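You operate a simulated robot arm through the tools that you are given. There is no shell and no other tool.

You are at the controls of a simulated robot arm. One attempt, no reset.

JOB
Band the orange notes and put them in the black tray.
Fine: work at counter 23; switch the banding machine off after.

The check looks at the end state, three seconds after you hand in, the way a careful person would. Anything else that was tipped, shoved, dropped, spilled or broken makes it a failure.

ROBOT AND FRAMES
A 7-joint arm with a two-finger parallel gripper, fixed in place. Base frame: the origin is at the foot of the arm, x ahead of it, y to its left, z up; the work surface is at about z = 78. Units: cm, degrees, N and s.
Its first joint turns from -149.0 to 149.0 degrees. Payload 3.43 kg.
The tool frame sits at the grasp point between the pads (the TCP): z along the fingers, y along the line on which they close. The tips reach 3 cm beyond it. Largest opening 9.4 cm; finger width 2.8, thickness 1; the body of the gripper, 5 by 9.6 cm, starts 5.5 cm behind the TCP.
Orientation is that of the tool frame in the base frame, as a unit quaternion [x, y, z, w]. With the fingers straight down and closing along the base's y, the tool's x points along the base's -x, its y along +y and its z along -z.

CONTROLS
- The arm moves only by the tool servo_tool. Its argument "moves" is a list of rows, each an object of numbers (a shift or turn left out is 0, a gripper value left out holds the last): "grip": the gripper command, from -1 (fully open) to 1 (shut), values between in proportion; "tx", "ty", "tz": the shift along the tool's x, y, z in cm; "wx", "wy", "wz": the turn, a rotation vector about the tool's x, y, z in degrees. In form: [{"grip": .., "tx": .., "ty": .., "tz": .., "wx": .., "wy": .., "wz": ..}, ...]. A call has 1 to 20 rows; each row is the pose to reach, as a shift and turn from the pose commanded when the call began, along the tool's axes at that moment. Each row takes 0.2 s and may step no farther than 5 cm and 8.6 degrees from the row before; otherwise, or with a gripper value out of range, the whole call is refused. Where a pose cannot be reached the arm comes as near as it can. A force on the tool above 40 N (or 10 N above the force at the start of the call, whichever is more), or a blocked arm, ends the call early, and 0.2 s more pass. Each finger travels about 4.5 cm/s and halts on what it meets, pressing with about 31 N; the grip force reading is that of the motor and also rises with nothing between the fingers. The clock runs only during rows and for 0.2 s after the last one: add rows that repeat a pose to give the fingers time. The reply holds the time, the measured pose of the TCP, the force on the tool along the base axes, the opening and the grip force, in the units named above and with some noise, with the torque about the TCP (base axes, N m) and any sound that the robot's microphone picked up.
- Cameras (640 x 400 px; columns grow to the right, rows downward): "scene" is fixed at [38.21, 65.11, 159.59]; the picture's right is [-0.94, -0.34, 0.00], its down [-0.18, 0.49, -0.85] and it looks along [0.29, -0.80, -0.53] (base axes); focal length 312 px, centre (320, 200). "wrist" rides on the gripper at [7.6, 1.4, -10.3] in the tool frame; the picture's right is [-0.18, 0.98, 0.00], its down [-0.75, -0.14, -0.64] and it looks along [-0.63, -0.12, 0.77] (tool axes); focal length 243 px, centre (320, 200). There is no depth. A picture from a camera that has moved, and an enlarged one, comes with that camera's place and axes in the base frame and with its lens. The place of the scene camera against the robot may be out by one fixed shift of up to 2.5 cm in any direction.
- capture(camera): a new picture of that camera. The clock stands still meanwhile.
- enlarge(camera, box): a new picture of the part [left, top, right, bottom] of that camera's present view, enlarged. The clock stands still meanwhile.
- finish_job(): hands the job in; it is judged then, once.

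Nothing tells you positions but the pictures and the camera data. Unless the task says otherwise, let go and move clear before handing in.

The tools are called after "Request:" as a command line: name --argument value ..., lists and objects as JSON in quotes. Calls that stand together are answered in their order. servo_tool: Moves the arm, as the interface text tells. Its arguments: {"type":"object","properties":{"moves":{"type":"array","items":{"type":"object","properties":{"grip":{"type":"number"},"tx":{"type":"number"},"ty":{"type":"number"},"tz":{"type":"number"},"wx":{"type":"number"},"wy":{"type":"number"},"wz":{"type":"number"}}}}},"required":["moves"]} The other tools are called the same way: capture (camera) takes a picture; enlarge (camera, box) takes an enlarged picture of a part of a camera's view; finish_job () hands the job in.

At the start:

```text
time_s: 0.0
position: [84.82, -50.52, 111.8]
orientation: [0.0, 1.0, 0.0, -0.001]
contact_force: [0.6, 0.2, -1.1]
wrist_torque: [-0.02, 0.0, -0.03]
gripper_width: 9.41
grasp_force: 0.0
```

scene: 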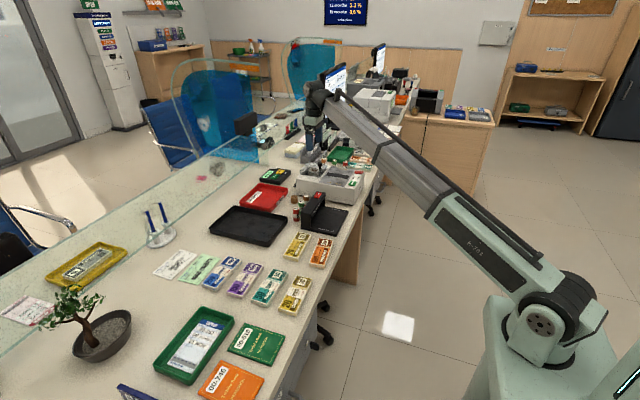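
wrist: 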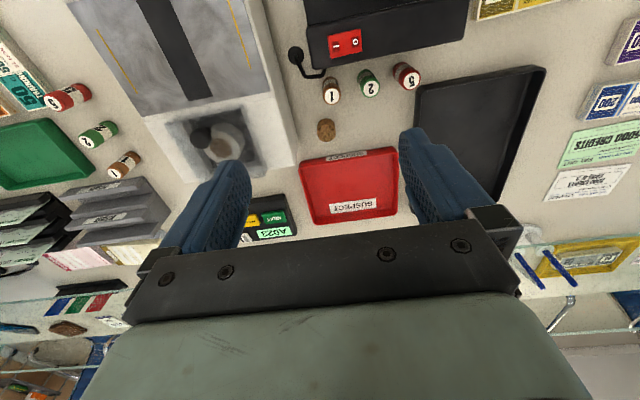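

I see a bank counter with note stacks, a black tray, a red tray and one or more machines. I'll look closer at the pictures before moving.

Request:
enlarge --camera "scene" --box '[200, 160, 380, 280]'

Request:
enlarge --camera "scene" --box '[150, 220, 350, 345]'

Request:
enlarge --camera "scene" --box '[230, 60, 430, 190]'

Request:
enlarge --camera "wrist" --box '[280, 0, 640, 225]'

Request:
enlarge --camera "wrist" --box '[0, 0, 320, 200]'

```text
3.33 times, centred on (290, 220) of scene
camera zoom: at [38.21, 65.11, 159.59], right [-0.94, -0.34, 0.0], down [-0.18, 0.49, -0.85], along [0.29, -0.8, -0.53], focal length 1040 px, centre (420, 133)
```

zoom: 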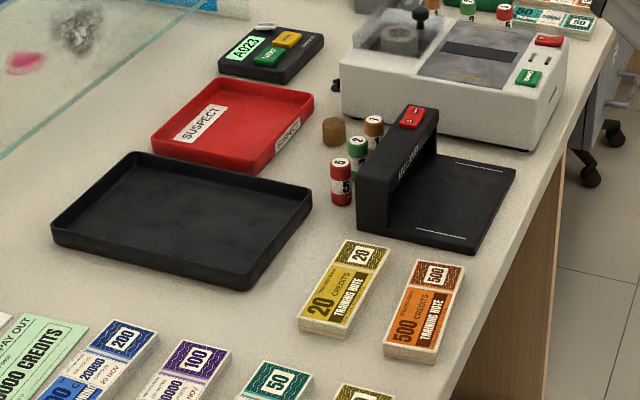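

```text
3.20 times, centred on (250, 282) of scene
camera zoom: at [38.21, 65.11, 159.59], right [-0.94, -0.34, 0.0], down [-0.18, 0.49, -0.85], along [0.29, -0.8, -0.53], focal length 998 px, centre (544, -64)
```

zoom: 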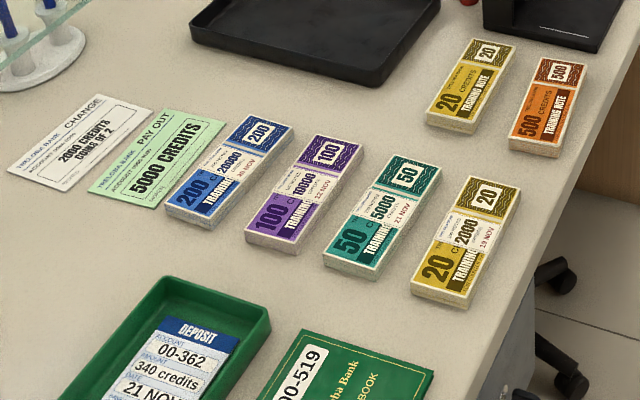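

```text
3.08 times, centred on (330, 125) of scene
camera zoom: at [38.21, 65.11, 159.59], right [-0.94, -0.34, 0.0], down [-0.18, 0.49, -0.85], along [0.29, -0.8, -0.53], focal length 960 px, centre (289, 431)
```

zoom: 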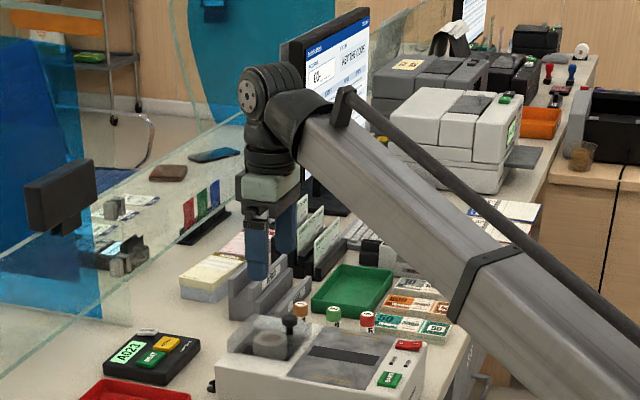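

```text
1.78 times, centred on (460, 112) of wrist
camera zoom: at [77.24, -49.15, 122.05], right [0.18, 0.98, 0.0], down [0.75, -0.14, 0.64], along [0.63, -0.12, -0.77], focal length 431 px, centre (71, 356)
```

zoom: 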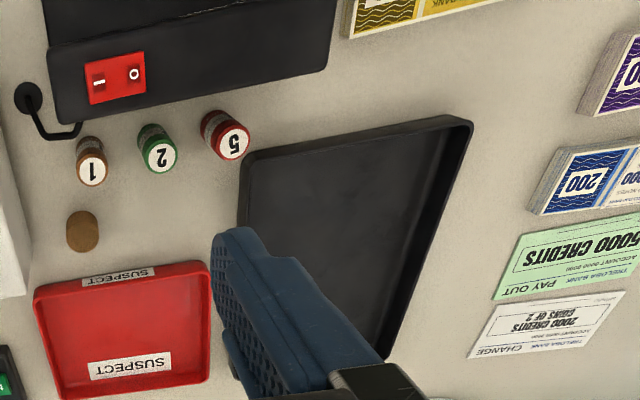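

```text
2.00 times, centred on (160, 100) of wrist
camera zoom: at [77.24, -49.15, 122.05], right [0.18, 0.98, 0.0], down [0.75, -0.14, 0.64], along [0.63, -0.12, -0.77], focal length 485 px, centre (640, 400)
```

zoom: 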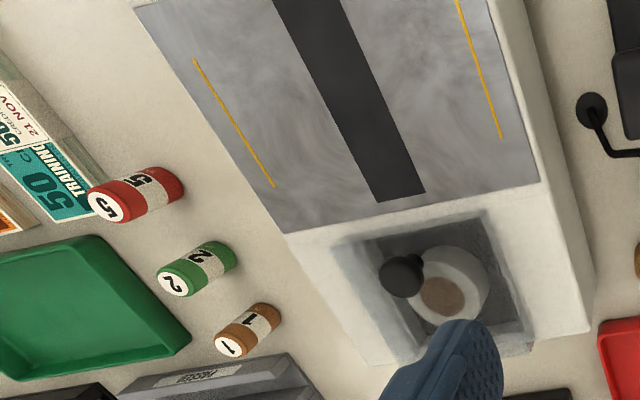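

The near area has an unbanded orange 500 stack, a black tray, a black machine with an I/O rocker and a grey machine with a reel. I'll read the labels before deciding which is the bander.

Request:
enlarge --camera "scene" --box '[285, 155, 365, 205]'

Request:
enlarge --camera "scene" --box '[285, 185, 365, 235]'

Request:
enlarge --camera "scene" --box '[250, 160, 314, 200]'

Request:
enlarge --camera "scene" --box '[300, 140, 380, 190]'

Request:
enlarge --camera "scene" --box '[280, 50, 360, 100]'

Request:
enlarge --camera "scene" --box '[0, 240, 140, 340]'

Request:
enlarge --camera "scene" --box '[300, 0, 400, 62]'

Request:
enlarge --camera "scene" --box '[100, 330, 300, 400]'

```text
8.00 times, centred on (325, 180) of scene
camera zoom: at [38.21, 65.11, 159.59], right [-0.94, -0.34, 0.0], down [-0.18, 0.49, -0.85], along [0.29, -0.8, -0.53], focal length 2495 px, centre (280, 360)
```

zoom: 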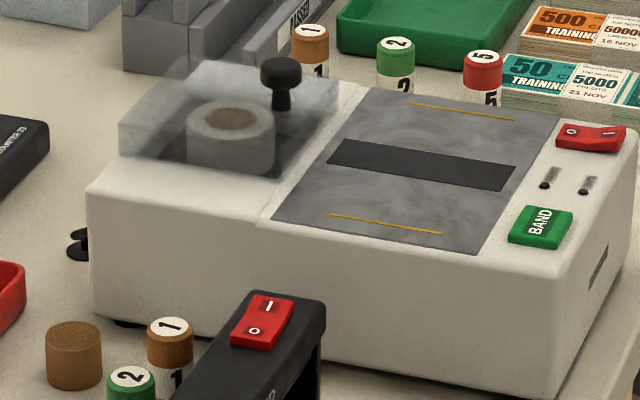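

```text
8.00 times, centred on (325, 210) of scene
camera zoom: at [38.21, 65.11, 159.59], right [-0.94, -0.34, 0.0], down [-0.18, 0.49, -0.85], along [0.29, -0.8, -0.53], focal length 2495 px, centre (280, 120)
```

zoom: 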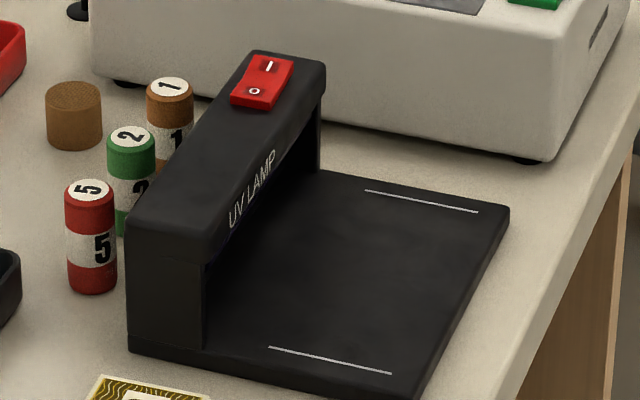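

```text
10.00 times, centred on (282, 180) of scene
camera zoom: at [38.21, 65.11, 159.59], right [-0.94, -0.34, 0.0], down [-0.18, 0.49, -0.85], along [0.29, -0.8, -0.53], focal length 3119 px, centre (700, 400)
```

zoom: 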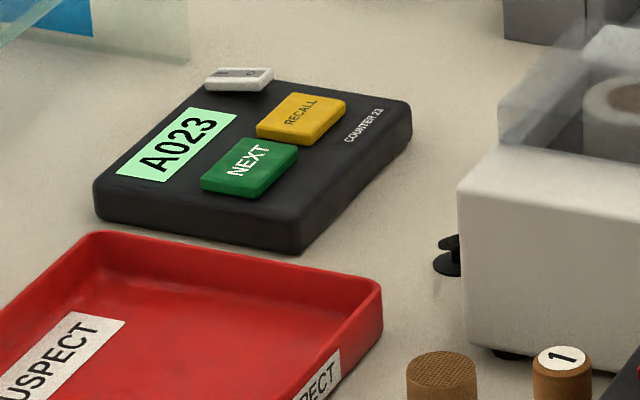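

```text
8.00 times, centred on (340, 165) of scene
camera zoom: at [38.21, 65.11, 159.59], right [-0.94, -0.34, 0.0], down [-0.18, 0.49, -0.85], along [0.29, -0.8, -0.53], focal length 2495 px, centre (160, 480)
```

zoom: 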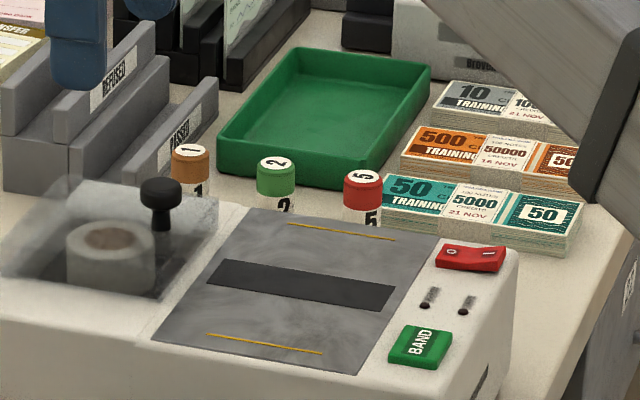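

```text
8.00 times, centred on (320, 75) of scene
camera zoom: at [38.21, 65.11, 159.59], right [-0.94, -0.34, 0.0], down [-0.18, 0.49, -0.85], along [0.29, -0.8, -0.53], focal length 2495 px, centre (320, 1200)
```

zoom: 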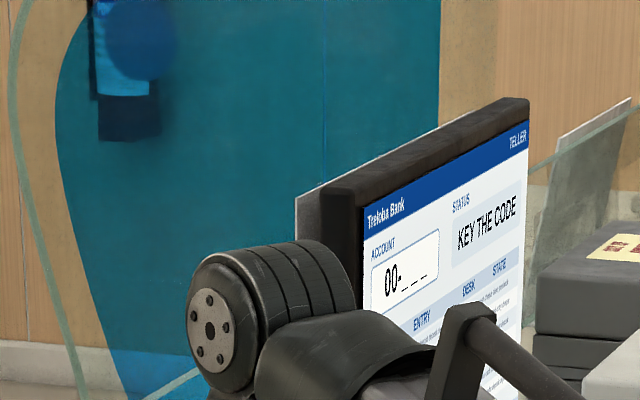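

```text
4.00 times, centred on (70, 290) of scene
camera zoom: at [38.21, 65.11, 159.59], right [-0.94, -0.34, 0.0], down [-0.18, 0.49, -0.85], along [0.29, -0.8, -0.53], focal length 1248 px, centre (1320, -160)
```

zoom: 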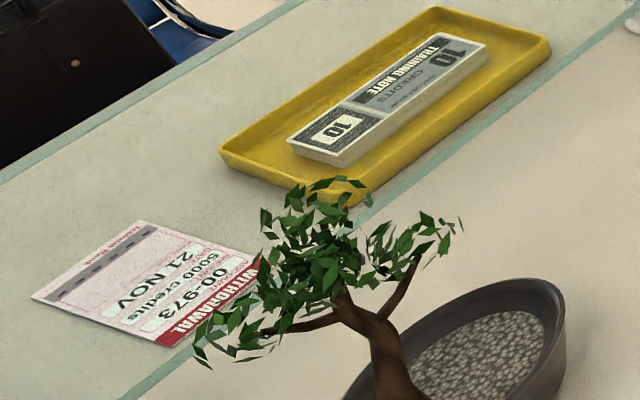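

```text
6.40 times, centred on (350, 31) of scene
camera zoom: at [38.21, 65.11, 159.59], right [-0.94, -0.34, 0.0], down [-0.18, 0.49, -0.85], along [0.29, -0.8, -0.53], focal length 1996 px, centre (128, 1282)
```

zoom: 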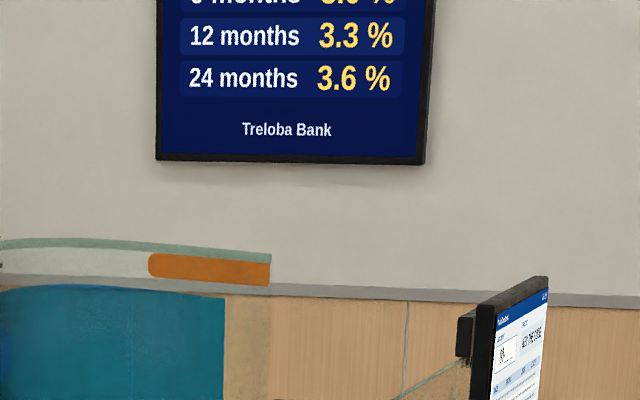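

```text
3.20 times, centred on (200, 365) of scene
camera zoom: at [38.21, 65.11, 159.59], right [-0.94, -0.34, 0.0], down [-0.18, 0.49, -0.85], along [0.29, -0.8, -0.53], focal length 998 px, centre (704, -328)
```

zoom: 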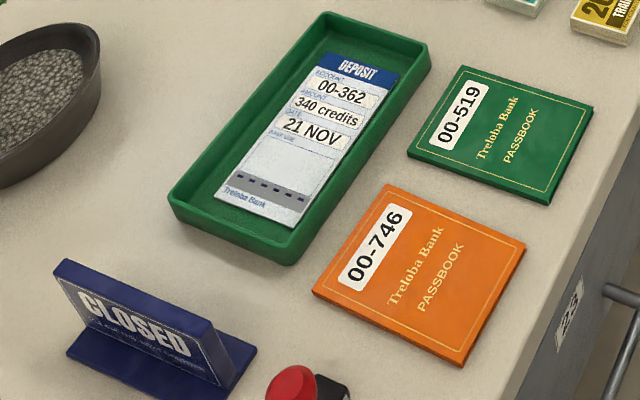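

The grey machine has a BAND button and an O/I rocker, so it is the bander. The black machine is a UV lamp, and the keypad reads "COUNTER 23". I'll move the wrist camera back towards the base to look down on the bander.

Request:
servo_tool --moves '[{"grip": -1, "tx": 4.45, "ty": -1.8}, {"tx": 8.9, "ty": -3.6}, {"tx": 13.3, "ty": -5.4}, {"tx": 17.5, "ty": -7.2}, {"tx": 17.5, "ty": -7.2}]'

Request:
capture --camera "wrist"

Request:
capture --camera "scene"

```text
time_s: 1.2
position: [67.39, -57.89, 111.72]
orientation: [0.0, 1.0, 0.001, 0.0]
contact_force: [0.2, -0.1, 0.4]
wrist_torque: [0.02, 0.0, 0.0]
gripper_width: 9.39
grasp_force: 0.0
```

```text
taken
camera wrist: at [59.7, -56.42, 122.06], right [0.18, 0.98, 0.0], down [0.75, -0.14, 0.64], along [0.63, -0.12, -0.77], focal length 243 px, centre (320, 200)
```

wrist: 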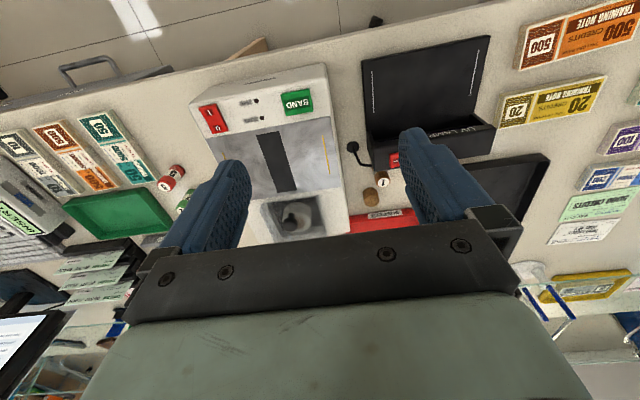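

```text
taken
```

scene: 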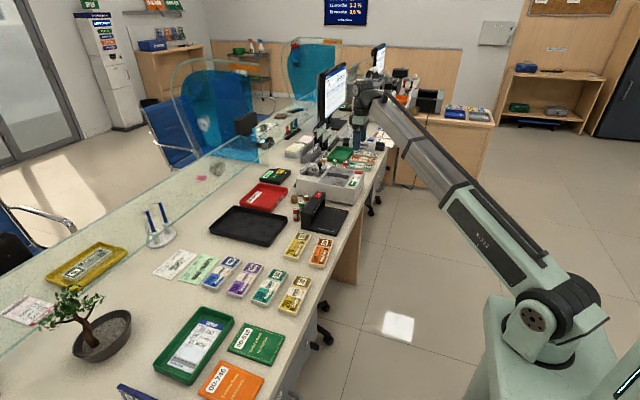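

Request:
enlarge --camera "wrist" --box '[180, 50, 380, 175]'

Request:
enlarge --camera "wrist" --box '[190, 85, 286, 145]'

Request:
enlarge --camera "wrist" --box '[480, 0, 640, 100]'

Request:
enlarge --camera "wrist" --box '[220, 60, 348, 140]'

Request:
enlarge --camera "scene" --box '[320, 150, 384, 190]'

Request:
enlarge --camera "scene" --box '[300, 60, 460, 160]'

```text
3.20 times, centred on (280, 112) of wrist
camera zoom: at [59.7, -56.42, 122.06], right [0.18, 0.98, 0.0], down [0.75, -0.14, 0.64], along [0.63, -0.12, -0.77], focal length 776 px, centre (448, 480)
```

zoom: 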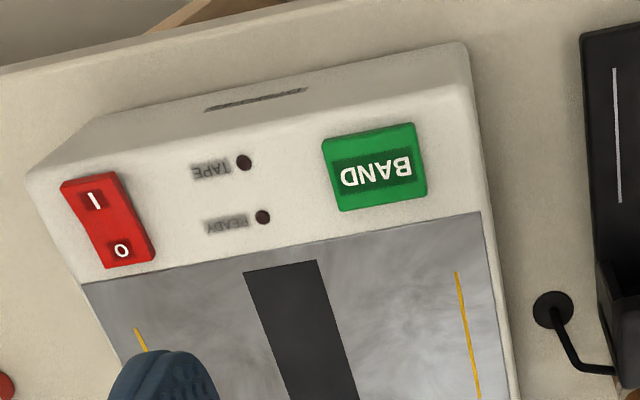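

```text
6.67 times, centred on (238, 115) of wrist
camera zoom: at [59.7, -56.42, 122.06], right [0.18, 0.98, 0.0], down [0.75, -0.14, 0.64], along [0.63, -0.12, -0.77], focal length 1618 px, centre (867, 767)
```

zoom: 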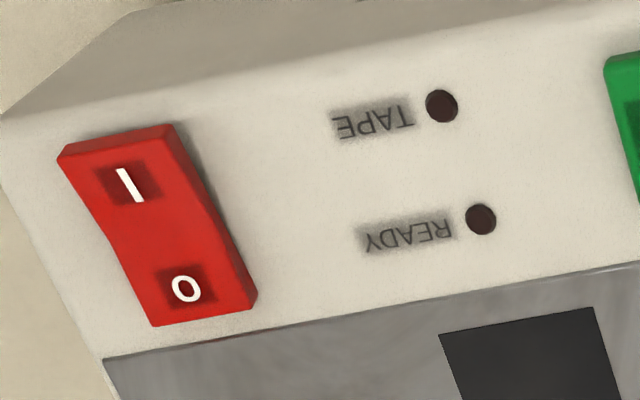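

```text
4.00 times, centred on (560, 50) of wrist
camera zoom: at [59.7, -56.42, 122.06], right [0.18, 0.98, 0.0], down [0.75, -0.14, 0.64], along [0.63, -0.12, -0.77], focal length 970 px, centre (-640, 800)
```

zoom: 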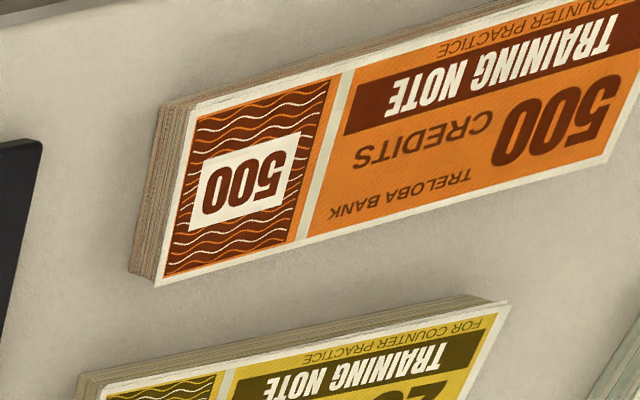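

```text
5.00 times, centred on (284, 100) of wrist
camera zoom: at [59.7, -56.42, 122.06], right [0.18, 0.98, 0.0], down [0.75, -0.14, 0.64], along [0.63, -0.12, -0.77], focal length 1213 px, centre (500, 700)
```

zoom: 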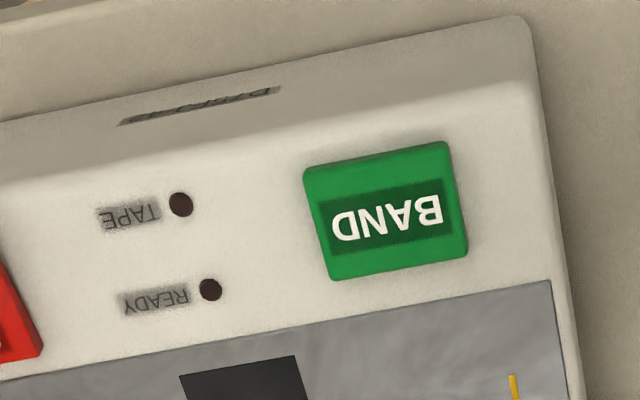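

```text
10.00 times, centred on (352, 170) of scene
camera zoom: at [38.21, 65.11, 159.59], right [-0.94, -0.34, 0.0], down [-0.18, 0.49, -0.85], along [0.29, -0.8, -0.53], focal length 3119 px, centre (0, 500)
```

zoom: 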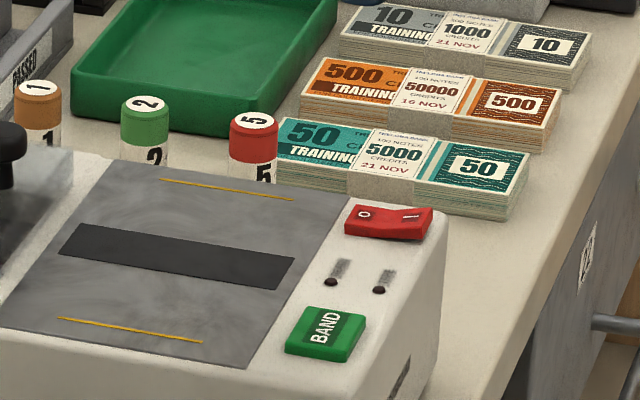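

```text
4.00 times, centred on (380, 110) of scene
camera zoom: at [38.21, 65.11, 159.59], right [-0.94, -0.34, 0.0], down [-0.18, 0.49, -0.85], along [0.29, -0.8, -0.53], focal length 1248 px, centre (80, 560)
```

zoom: 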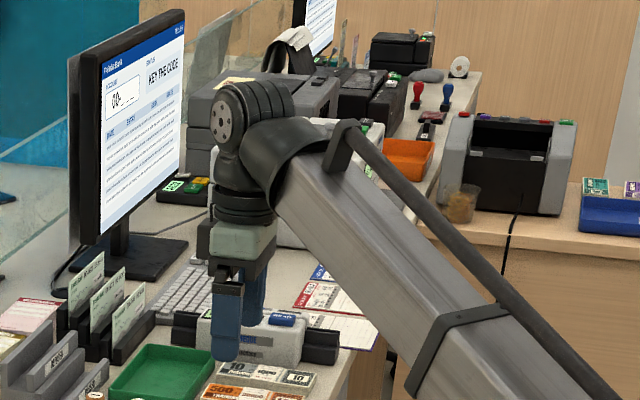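

Both lamps, TAPE and READY, are dark, so the bander looks switched off. From two views its plate is at z≈87 with the slot centre near (79, -67), the rocker near (70, -74) and BAND near (70, -61). I'll turn the tool so the fingers close along base x, and shut the gripper ready to press the rocker.

Request:
servo_tool --moves '[{"grip": 1, "wz": 8}, {"wz": 16}, {"wz": 24}, {"wz": 32}, {"wz": 40}, {"wz": 48}, {"wz": 56}, {"wz": 64}, {"wz": 72}, {"wz": 80}, {"wz": 85}, {"wz": 90}, {"wz": 90}]'

Request:
capture --camera "wrist"

```text
time_s: 4.0
position: [67.48, -57.74, 111.82]
orientation: [0.708, 0.706, 0.001, 0.0]
contact_force: [-0.4, -0.4, 0.1]
wrist_torque: [0.0, 0.01, 0.04]
gripper_width: 0.0
grasp_force: 31.1
```

```text
taken
camera wrist: at [68.81, -50.16, 122.08], right [0.98, -0.19, 0.0], down [-0.14, -0.75, 0.64], along [-0.12, -0.63, -0.77], focal length 243 px, centre (320, 200)
```

wrist: 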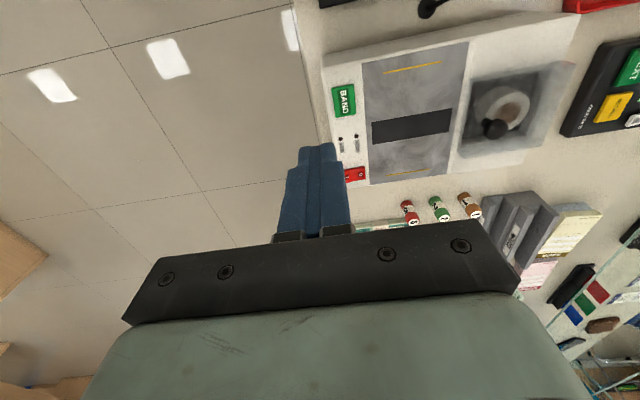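

Request:
enlarge --camera "wrist" --box '[300, 60, 492, 180]'

Request:
enlarge --camera "wrist" --box '[320, 120, 400, 190]'

Request:
enlarge --camera "wrist" --box '[440, 50, 600, 150]'

```text
3.33 times, centred on (396, 120) of wrist
camera zoom: at [68.81, -50.16, 122.08], right [0.98, -0.19, 0.0], down [-0.14, -0.75, 0.64], along [-0.12, -0.63, -0.77], focal length 809 px, centre (67, 467)
```

zoom: 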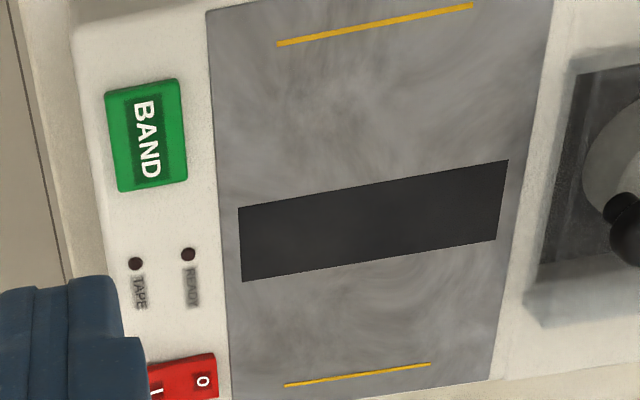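

```text
5.71 times, centred on (360, 155) of wrist
camera zoom: at [68.81, -50.16, 122.08], right [0.98, -0.19, 0.0], down [-0.14, -0.75, 0.64], along [-0.12, -0.63, -0.77], focal length 1386 px, centre (91, 457)
```

zoom: 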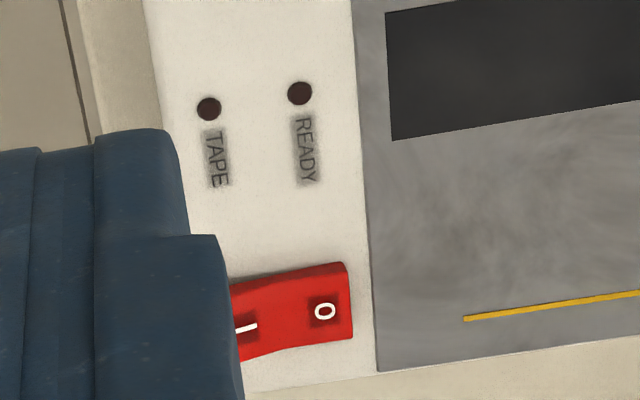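

```text
4.00 times, centred on (520, 100) of wrist
camera zoom: at [68.81, -50.16, 122.08], right [0.98, -0.19, 0.0], down [-0.14, -0.75, 0.64], along [-0.12, -0.63, -0.77], focal length 970 px, centre (-480, 600)
```

zoom: 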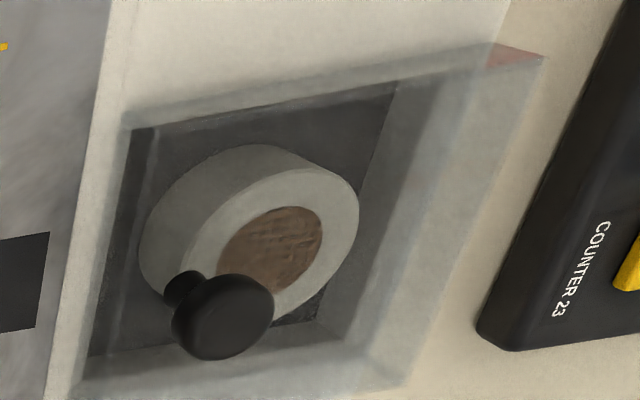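

The view agrees with my numbers: rocker I end near (69, -74), O end near (71.4, -73.9). I'll tilt the tool outward by 25° and hover above the I end to test reach.

Request:
servo_tool --moves '[{"grip": 1, "tx": -3.2, "ty": 0.3, "tz": 2.4, "wy": -5}, {"tx": -6.4, "ty": 0.6, "tz": 4.8, "wy": -10}, {"tx": -9.6, "ty": 0.9, "tz": 7.2, "wy": -15}, {"tx": -12.8, "ty": 1.2, "tz": 9.5, "wy": -20}, {"tx": -16.0, "ty": 1.4, "tz": 11.8, "wy": -25}, {"tx": -16.0, "ty": 1.4, "tz": 11.8, "wy": -25}]'

Request:
capture --camera "wrist"

Request:
enlarge --camera "scene" --box '[290, 90, 450, 190]'

```text
time_s: 5.4
position: [68.72, -73.75, 99.86]
orientation: [0.69, 0.69, -0.154, 0.154]
contact_force: [0.0, -0.4, 0.1]
wrist_torque: [0.0, 0.01, 0.02]
gripper_width: 0.01
grasp_force: 30.8
```

```text
taken
camera wrist: at [70.18, -62.49, 105.89], right [0.98, -0.17, 0.08], down [-0.14, -0.41, 0.9], along [-0.12, -0.9, -0.43], focal length 243 px, centre (320, 200)
```

wrist: 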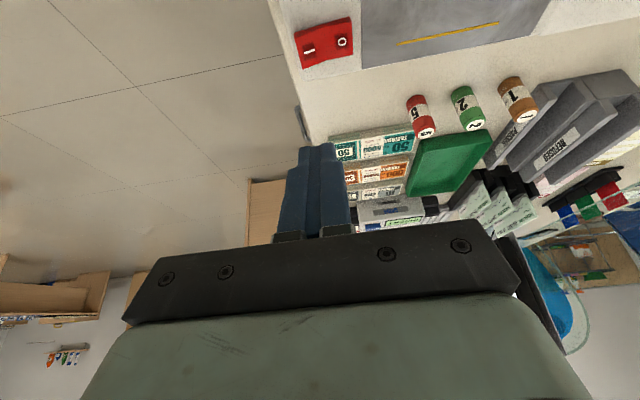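

```text
4.00 times, centred on (370, 140) of scene
camera zoom: at [38.21, 65.11, 159.59], right [-0.94, -0.34, 0.0], down [-0.18, 0.49, -0.85], along [0.29, -0.8, -0.53], focal length 1248 px, centre (120, 440)
```

zoom: 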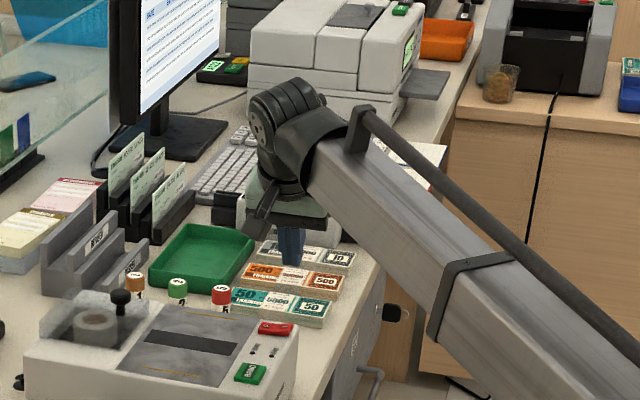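

Request:
enlarge --camera "wrist" --box '[270, 0, 398, 80]'

Request:
enlarge --camera "scene" --box '[342, 164, 374, 184]'

```text
5.00 times, centred on (334, 40) of wrist
camera zoom: at [70.18, -62.49, 105.89], right [0.98, -0.17, 0.08], down [-0.14, -0.41, 0.9], along [-0.12, -0.9, -0.43], focal length 1213 px, centre (250, 1000)
```

zoom: 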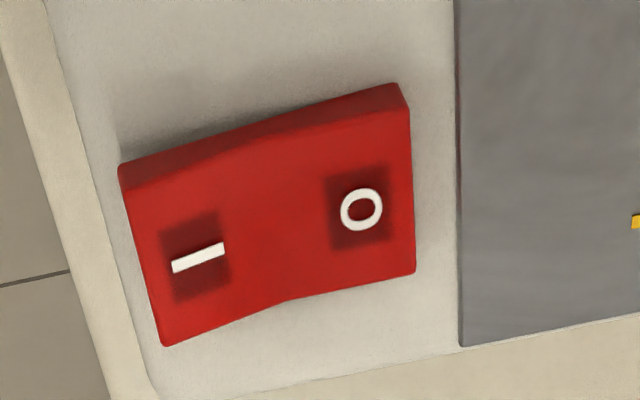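

```text
16.00 times, centred on (358, 174) of scene
camera zoom: at [38.21, 65.11, 159.59], right [-0.94, -0.34, 0.0], down [-0.18, 0.49, -0.85], along [0.29, -0.8, -0.53], focal length 4990 px, centre (-288, 616)
```

zoom: 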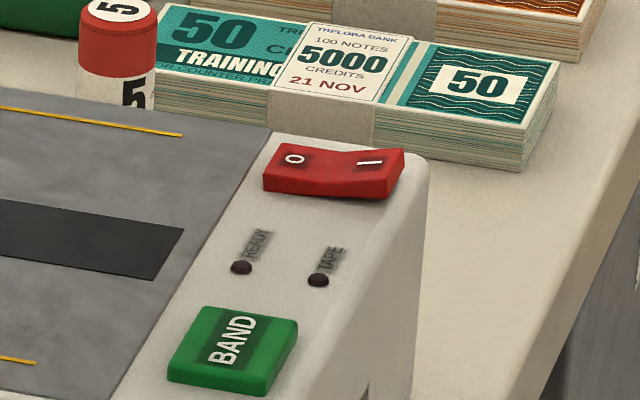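

The I end looks raised, so the bander is off. I'll descend on the I end, stopping just above contact.

Request:
servo_tool --moves '[{"grip": 1, "tx": 1.27, "tz": 2.72}, {"tx": 2.54, "tz": 5.44}, {"tx": 2.96, "tz": 6.34}, {"tx": 3.08, "tz": 6.6}, {"tx": 3.08, "tz": 6.6}]'

Request:
enlarge --camera "scene" --box '[326, 150, 390, 190]'

Request:
capture --camera "wrist"

```text
time_s: 6.6
position: [68.73, -73.84, 92.6]
orientation: [0.69, 0.69, -0.153, 0.153]
contact_force: [0.0, -0.1, -0.1]
wrist_torque: [0.02, -0.03, 0.03]
gripper_width: 0.04
grasp_force: 31.0
```

```text
10.00 times, centred on (358, 170) of scene
camera zoom: at [38.21, 65.11, 159.59], right [-0.94, -0.34, 0.0], down [-0.18, 0.49, -0.85], along [0.29, -0.8, -0.53], focal length 3119 px, centre (-60, 500)
```

zoom: 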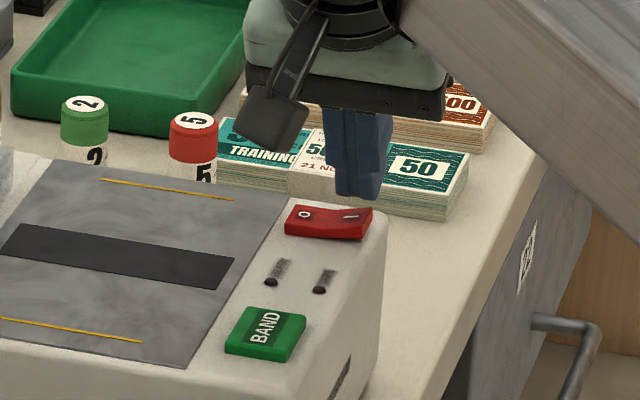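

```text
taken
camera wrist: at [70.2, -62.51, 98.69], right [0.98, -0.17, 0.08], down [-0.14, -0.41, 0.9], along [-0.12, -0.9, -0.43], focal length 243 px, centre (320, 200)
```

wrist: 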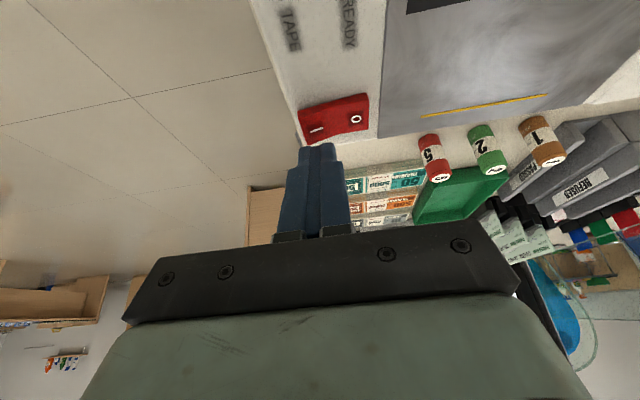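

Request:
servo_tool --moves '[{"grip": 1, "tx": 0.13, "tz": 0.27}, {"tx": 0.25, "tz": 0.54}, {"tx": 0.34, "tz": 0.72}, {"tx": 0.42, "tz": 0.91}, {"tx": 0.51, "tz": 1.09}]'

Request:
enlarge --camera "scene" --box '[326, 150, 390, 190]'

Request:
enlarge --camera "wrist" --box '[240, 0, 400, 200]'

```text
time_s: 7.9
position: [68.67, -73.8, 91.95]
orientation: [0.69, 0.69, -0.154, 0.156]
contact_force: [-2.9, 6.9, 14.6]
wrist_torque: [0.21, -0.03, 0.07]
gripper_width: 0.02
grasp_force: 31.2
stopped in row 5: the force on the tool passed its limit at 42 N (the readings are from after the stop); the commanded pose is now the measured one
```

```text
10.00 times, centred on (358, 170) of scene
camera zoom: at [38.21, 65.11, 159.59], right [-0.94, -0.34, 0.0], down [-0.18, 0.49, -0.85], along [0.29, -0.8, -0.53], focal length 3119 px, centre (-60, 500)
```

zoom: 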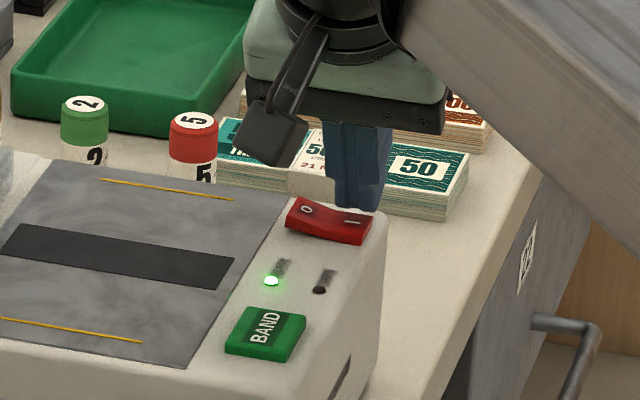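

```text
2.00 times, centred on (320, 100) of wrist
camera zoom: at [70.15, -62.48, 97.98], right [0.98, -0.17, 0.08], down [-0.14, -0.41, 0.9], along [-0.12, -0.9, -0.42], focal length 485 px, centre (320, 400)
```

zoom: 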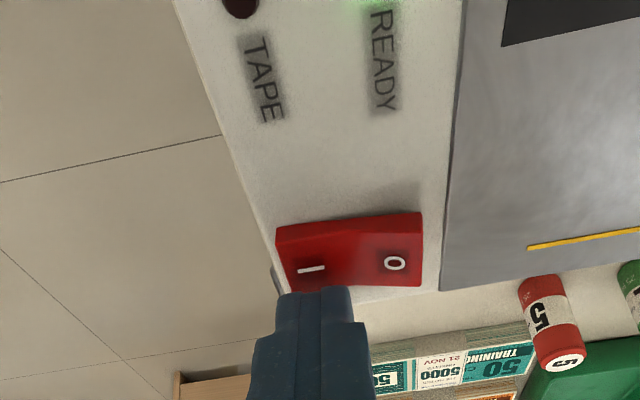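

The READY lamp is lit green and the TAPE lamp is dark, so the bander is on. I'll lift off and test the reach above the plate at a 20° tilt.

Request:
servo_tool --moves '[{"grip": 1, "tx": -1.9, "tz": -4.08}, {"tx": -3.8, "tz": -8.16}, {"tx": -1.3, "ty": 2.6, "tz": -9.05}, {"tx": 1.21, "ty": 5.2, "tz": -9.94}, {"tx": 3.71, "ty": 7.8, "tz": -10.83}, {"tx": 6.22, "ty": 10.4, "tz": -11.73, "wy": 5}, {"tx": 8.34, "ty": 10.4, "tz": -7.2, "wy": 5}, {"tx": 8.34, "ty": 10.4, "tz": -7.2, "wy": 5}]'

Request:
enlarge --camera "scene" --box '[290, 130, 386, 190]'

Request:
capture --camera "wrist"

```text
time_s: 9.7
position: [79.11, -63.31, 94.68]
orientation: [0.696, 0.696, -0.124, 0.125]
contact_force: [0.5, 0.2, 0.1]
wrist_torque: [0.0, -0.02, 0.01]
gripper_width: 0.02
grasp_force: 31.2
```

```text
6.67 times, centred on (338, 160) of scene
camera zoom: at [38.21, 65.11, 159.59], right [-0.94, -0.34, 0.0], down [-0.18, 0.49, -0.85], along [0.29, -0.8, -0.53], focal length 2079 px, centre (200, 467)
```

zoom: 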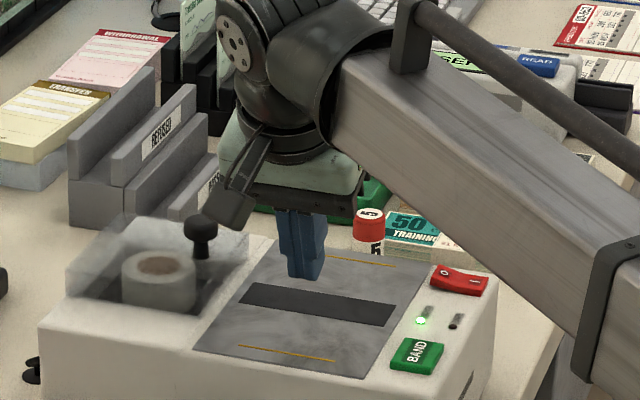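

```text
taken
camera wrist: at [80.54, -52.58, 101.69], right [0.98, -0.17, 0.07], down [-0.14, -0.48, 0.86], along [-0.12, -0.86, -0.5], focal length 243 px, centre (320, 200)
```

wrist: 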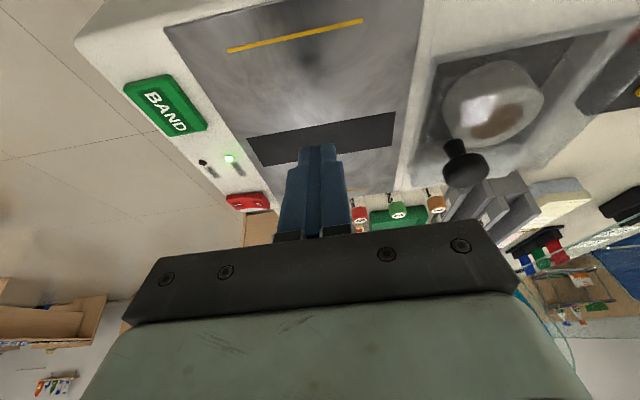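

The arm reached (79.1, -63.3, 94.7) at a 20° tilt, so the plate is within reach. I'll go over to the orange stack and look at it closely.

Request:
servo_tool --moves '[{"grip": 1, "tx": -1.71, "tz": -4.7}, {"tx": -3.42, "tz": -9.4}, {"tx": 0.76, "ty": -0.73, "tz": -10.92}, {"tx": 4.95, "ty": -1.47, "tz": -12.44}, {"tx": 9.13, "ty": -2.2, "tz": -13.97}, {"tx": 13.31, "ty": -2.93, "tz": -15.49}, {"tx": 17.5, "ty": -3.67, "tz": -17.01}, {"tx": 21.68, "ty": -4.4, "tz": -18.53}, {"tx": 25.86, "ty": -5.13, "tz": -20.05}, {"tx": 30.04, "ty": -5.87, "tz": -21.58}, {"tx": 34.23, "ty": -6.6, "tz": -23.1}, {"tx": 38.41, "ty": -7.33, "tz": -24.62}, {"tx": 42.59, "ty": -8.07, "tz": -26.14}, {"tx": 46.78, "ty": -8.8, "tz": -27.66, "grip": -1}, {"tx": 46.78, "ty": -8.8, "tz": -27.66}]'

Request:
capture --camera "wrist"

Request:
capture --camera "scene"

```text
time_s: 12.9
position: [70.34, -9.79, 104.34]
orientation: [0.696, 0.696, -0.124, 0.125]
contact_force: [-0.2, -0.9, -0.8]
wrist_torque: [0.02, -0.01, 0.01]
gripper_width: 5.03
grasp_force: 0.1
```

```text
taken
camera wrist: at [71.76, 0.93, 111.35], right [0.98, -0.17, 0.07], down [-0.14, -0.48, 0.86], along [-0.12, -0.86, -0.5], focal length 243 px, centre (320, 200)
```

wrist: 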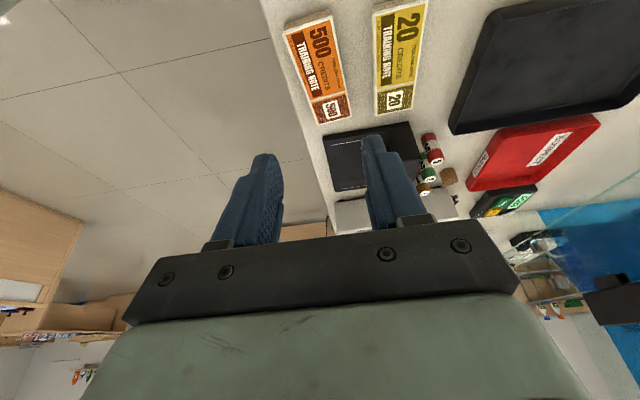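

```text
taken
```

scene: 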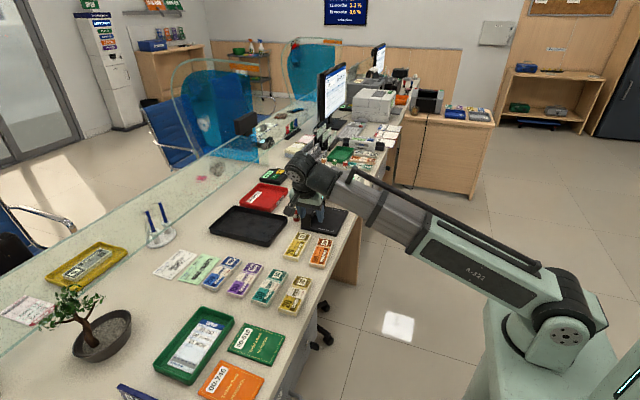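

Request:
enlarge --camera "wrist" --box '[260, 0, 452, 130]'

Request:
enlarge --camera "scene" --box '[272, 220, 352, 275]'

Request:
enlarge --camera "wrist" --box '[430, 0, 640, 150]'

```text
3.08 times, centred on (356, 65) of wrist
camera zoom: at [71.76, 0.93, 111.35], right [0.98, -0.17, 0.07], down [-0.14, -0.48, 0.86], along [-0.12, -0.86, -0.5], focal length 746 px, centre (209, 615)
```

zoom: 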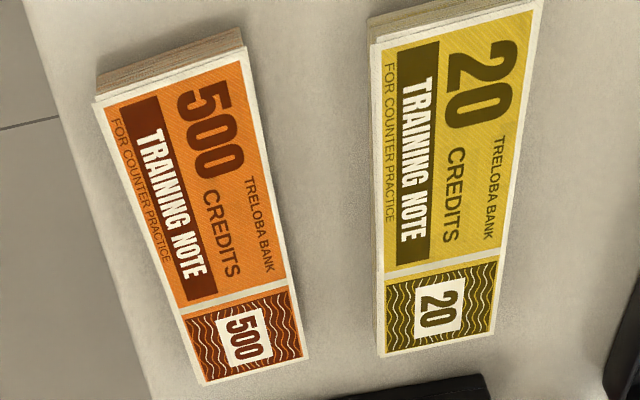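

```text
7.27 times, centred on (312, 248) of scene
camera zoom: at [38.21, 65.11, 159.59], right [-0.94, -0.34, 0.0], down [-0.18, 0.49, -0.85], along [0.29, -0.8, -0.53], focal length 2268 px, centre (378, -146)
```

zoom: 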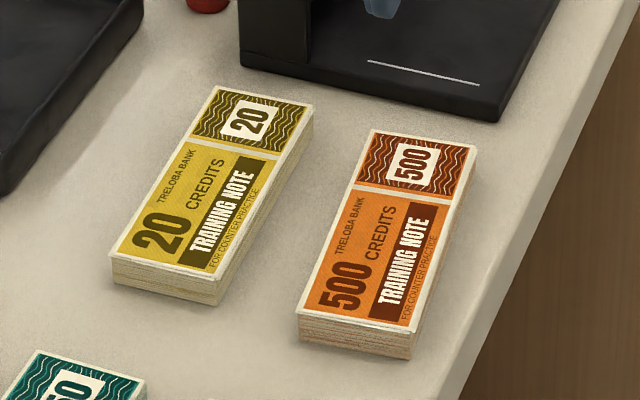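

```text
2.67 times, centred on (535, 75) of wrist
camera zoom: at [71.76, 0.93, 111.35], right [0.98, -0.17, 0.07], down [-0.14, -0.48, 0.86], along [-0.12, -0.86, -0.5], focal length 647 px, centre (-253, 533)
```

zoom: 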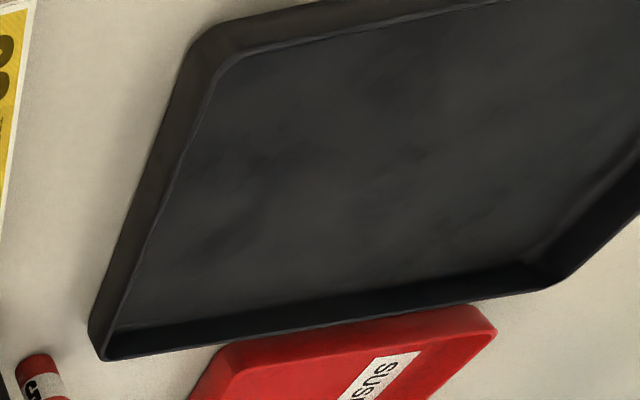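

The orange stack's centre is about (70.5, -20.1), size about 14.5 x 6, yawed about 6.4° and thickness about 1.7. I'll align the tool's yaw with the stack and come down to a hover above its near end.

Request:
servo_tool --moves '[{"grip": -1, "tx": -0.13, "ty": -0.08, "tz": 3.8, "wx": -0.55, "wz": -1.5}, {"tx": -0.26, "ty": -0.15, "tz": 7.6, "wx": -1.1, "wz": -3.0}, {"tx": -0.39, "ty": -0.23, "tz": 11.4, "wx": -1.65, "wz": -4.5}, {"tx": -0.52, "ty": -0.3, "tz": 15.11, "wx": -2.21, "wz": -6.0}, {"tx": -0.52, "ty": -0.3, "tz": 15.11, "wx": -2.21, "wz": -6.0}]'

Request:
capture --camera "wrist"

Request:
enlarge --camera "scene" --box '[272, 205, 368, 275]'

```text
time_s: 14.1
position: [70.07, -15.51, 90.35]
orientation: [0.656, 0.734, -0.117, 0.131]
contact_force: [-0.1, 0.3, -0.8]
wrist_torque: [0.0, 0.01, -0.01]
gripper_width: 9.42
grasp_force: 0.0
```

```text
taken
camera wrist: at [70.28, -4.71, 97.38], right [1.0, -0.06, 0.07], down [-0.09, -0.5, 0.86], along [-0.02, -0.87, -0.5], focal length 243 px, centre (320, 200)
```

wrist: 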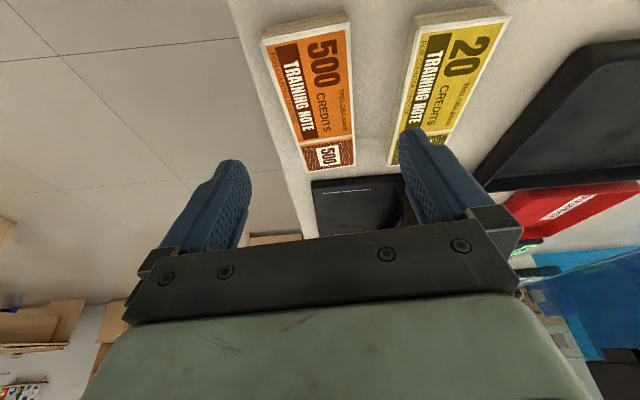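

```text
5.71 times, centred on (320, 240) of scene
camera zoom: at [38.21, 65.11, 159.59], right [-0.94, -0.34, 0.0], down [-0.18, 0.49, -0.85], along [0.29, -0.8, -0.53], focal length 1782 px, centre (320, -29)
```

zoom: 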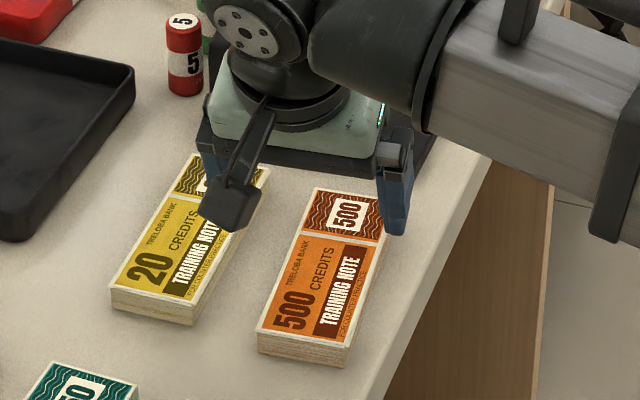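

Request:
enlarge --camera "wrist" --box '[230, 0, 422, 180]'

```text
2.22 times, centred on (326, 90) of wrist
camera zoom: at [70.28, -4.71, 97.38], right [1.0, -0.06, 0.07], down [-0.09, -0.5, 0.86], along [-0.02, -0.87, -0.5], focal length 539 px, centre (307, 444)
```

zoom: 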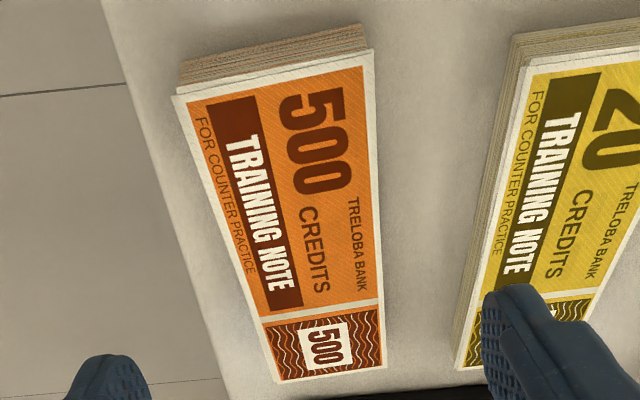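

The stack measures again at centre (70.5, -20.4), yaw about 6°, and the fingers straddle it with room on both sides. I'll descend to the counter level around it.

Request:
servo_tool --moves '[{"grip": -1, "tx": 1.2, "tz": 3.5}, {"tx": 2.2, "tz": 6.5}, {"tx": 2.6, "tz": 7.6}, {"tx": 2.8, "ty": -0.02, "tz": 8.19}, {"tx": 2.8, "ty": -0.02, "tz": 8.19}]'

Request:
capture --camera "wrist"

Request:
enlarge --camera "scene" --box '[272, 205, 368, 275]'

```text
time_s: 15.3
position: [70.05, -15.73, 81.74]
orientation: [0.656, 0.734, -0.118, 0.132]
contact_force: [-0.1, 0.6, -0.8]
wrist_torque: [0.01, -0.04, 0.02]
gripper_width: 9.39
grasp_force: 0.0
```

```text
taken
camera wrist: at [70.35, -4.89, 88.75], right [1.0, -0.06, 0.07], down [-0.09, -0.5, 0.86], along [-0.02, -0.87, -0.5], focal length 243 px, centre (320, 200)
```

wrist: 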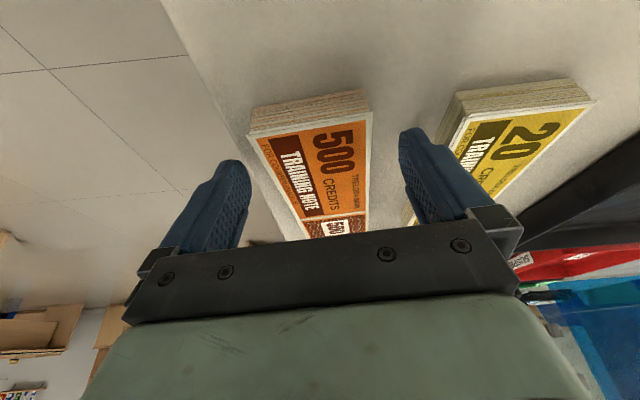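

```text
5.71 times, centred on (320, 240) of scene
camera zoom: at [38.21, 65.11, 159.59], right [-0.94, -0.34, 0.0], down [-0.18, 0.49, -0.85], along [0.29, -0.8, -0.53], focal length 1782 px, centre (320, -29)
```

zoom: 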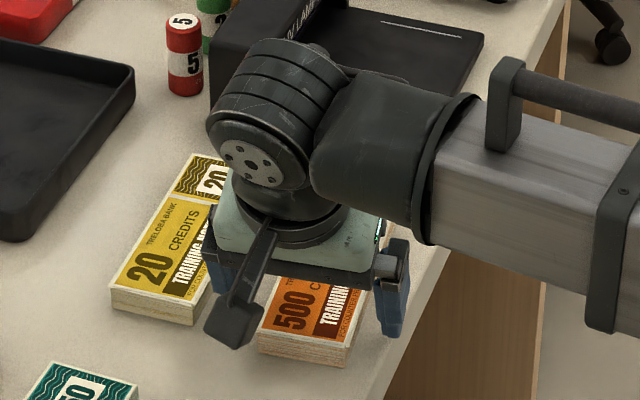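

Request:
servo_tool --moves '[{"grip": -1, "tx": 0.08, "tz": 0.22}, {"tx": 0.08, "tz": 0.22, "grip": 1}, {"tx": 0.08, "tz": 0.22}, {"tx": 0.08, "tz": 0.22}, {"tx": 0.08, "tz": 0.22}, {"tx": 0.08, "tz": 0.22}]'

Request:
capture --camera "wrist"

```text
time_s: 16.7
position: [70.15, -15.67, 81.49]
orientation: [0.656, 0.734, -0.117, 0.132]
contact_force: [0.4, -0.1, 0.2]
wrist_torque: [-0.02, -0.07, -0.05]
gripper_width: 5.95
grasp_force: 31.1
```

```text
taken
camera wrist: at [70.32, -4.88, 88.49], right [1.0, -0.06, 0.07], down [-0.09, -0.5, 0.86], along [-0.02, -0.87, -0.5], focal length 243 px, centre (320, 200)
```

wrist: 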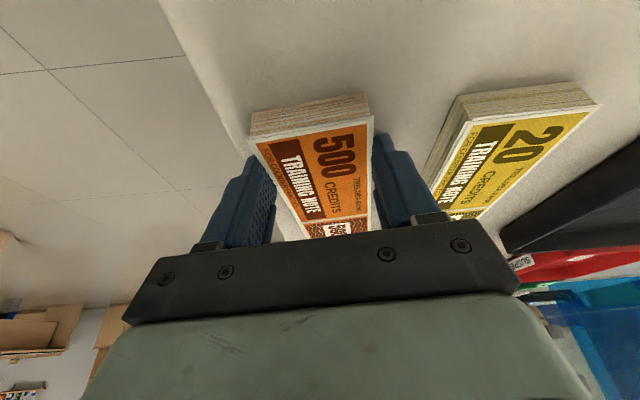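

Gripped at 5.95 cm. I'll lift slowly and check that the stack stays level.

Request:
servo_tool --moves '[{"grip": 1, "tx": -0.35, "tz": -0.94}, {"tx": -1.04, "tz": -2.82}, {"tx": -1.73, "tz": -4.7}, {"tx": -1.73, "tz": -4.7}]'

Request:
capture --camera "wrist"

Request:
enlarge --camera "scene" --box '[272, 195, 368, 265]'

```text
time_s: 17.7
position: [70.06, -15.74, 86.63]
orientation: [0.656, 0.733, -0.117, 0.132]
contact_force: [-0.5, 0.0, -1.1]
wrist_torque: [0.03, -0.01, -0.01]
gripper_width: 5.93
grasp_force: 31.1
```

```text
taken
camera wrist: at [70.38, -4.88, 93.6], right [1.0, -0.06, 0.07], down [-0.09, -0.5, 0.86], along [-0.02, -0.87, -0.5], focal length 243 px, centre (320, 200)
```

wrist: 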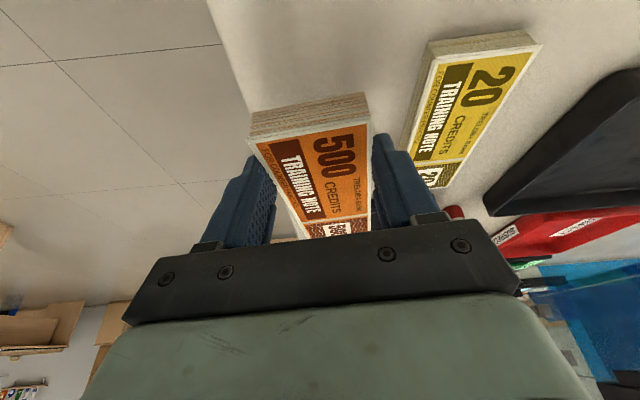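

```text
5.71 times, centred on (320, 230) of scene
camera zoom: at [38.21, 65.11, 159.59], right [-0.94, -0.34, 0.0], down [-0.18, 0.49, -0.85], along [0.29, -0.8, -0.53], focal length 1782 px, centre (320, 29)
```

zoom: 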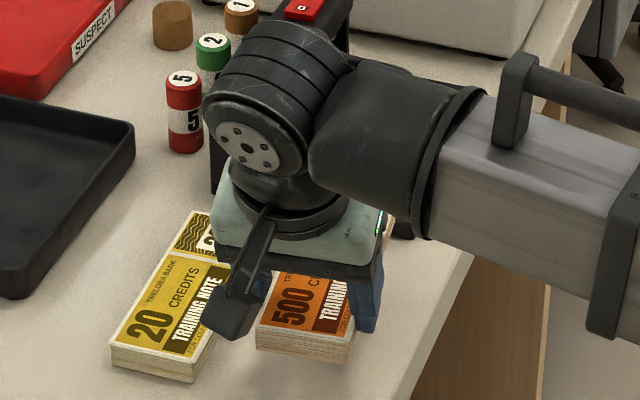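

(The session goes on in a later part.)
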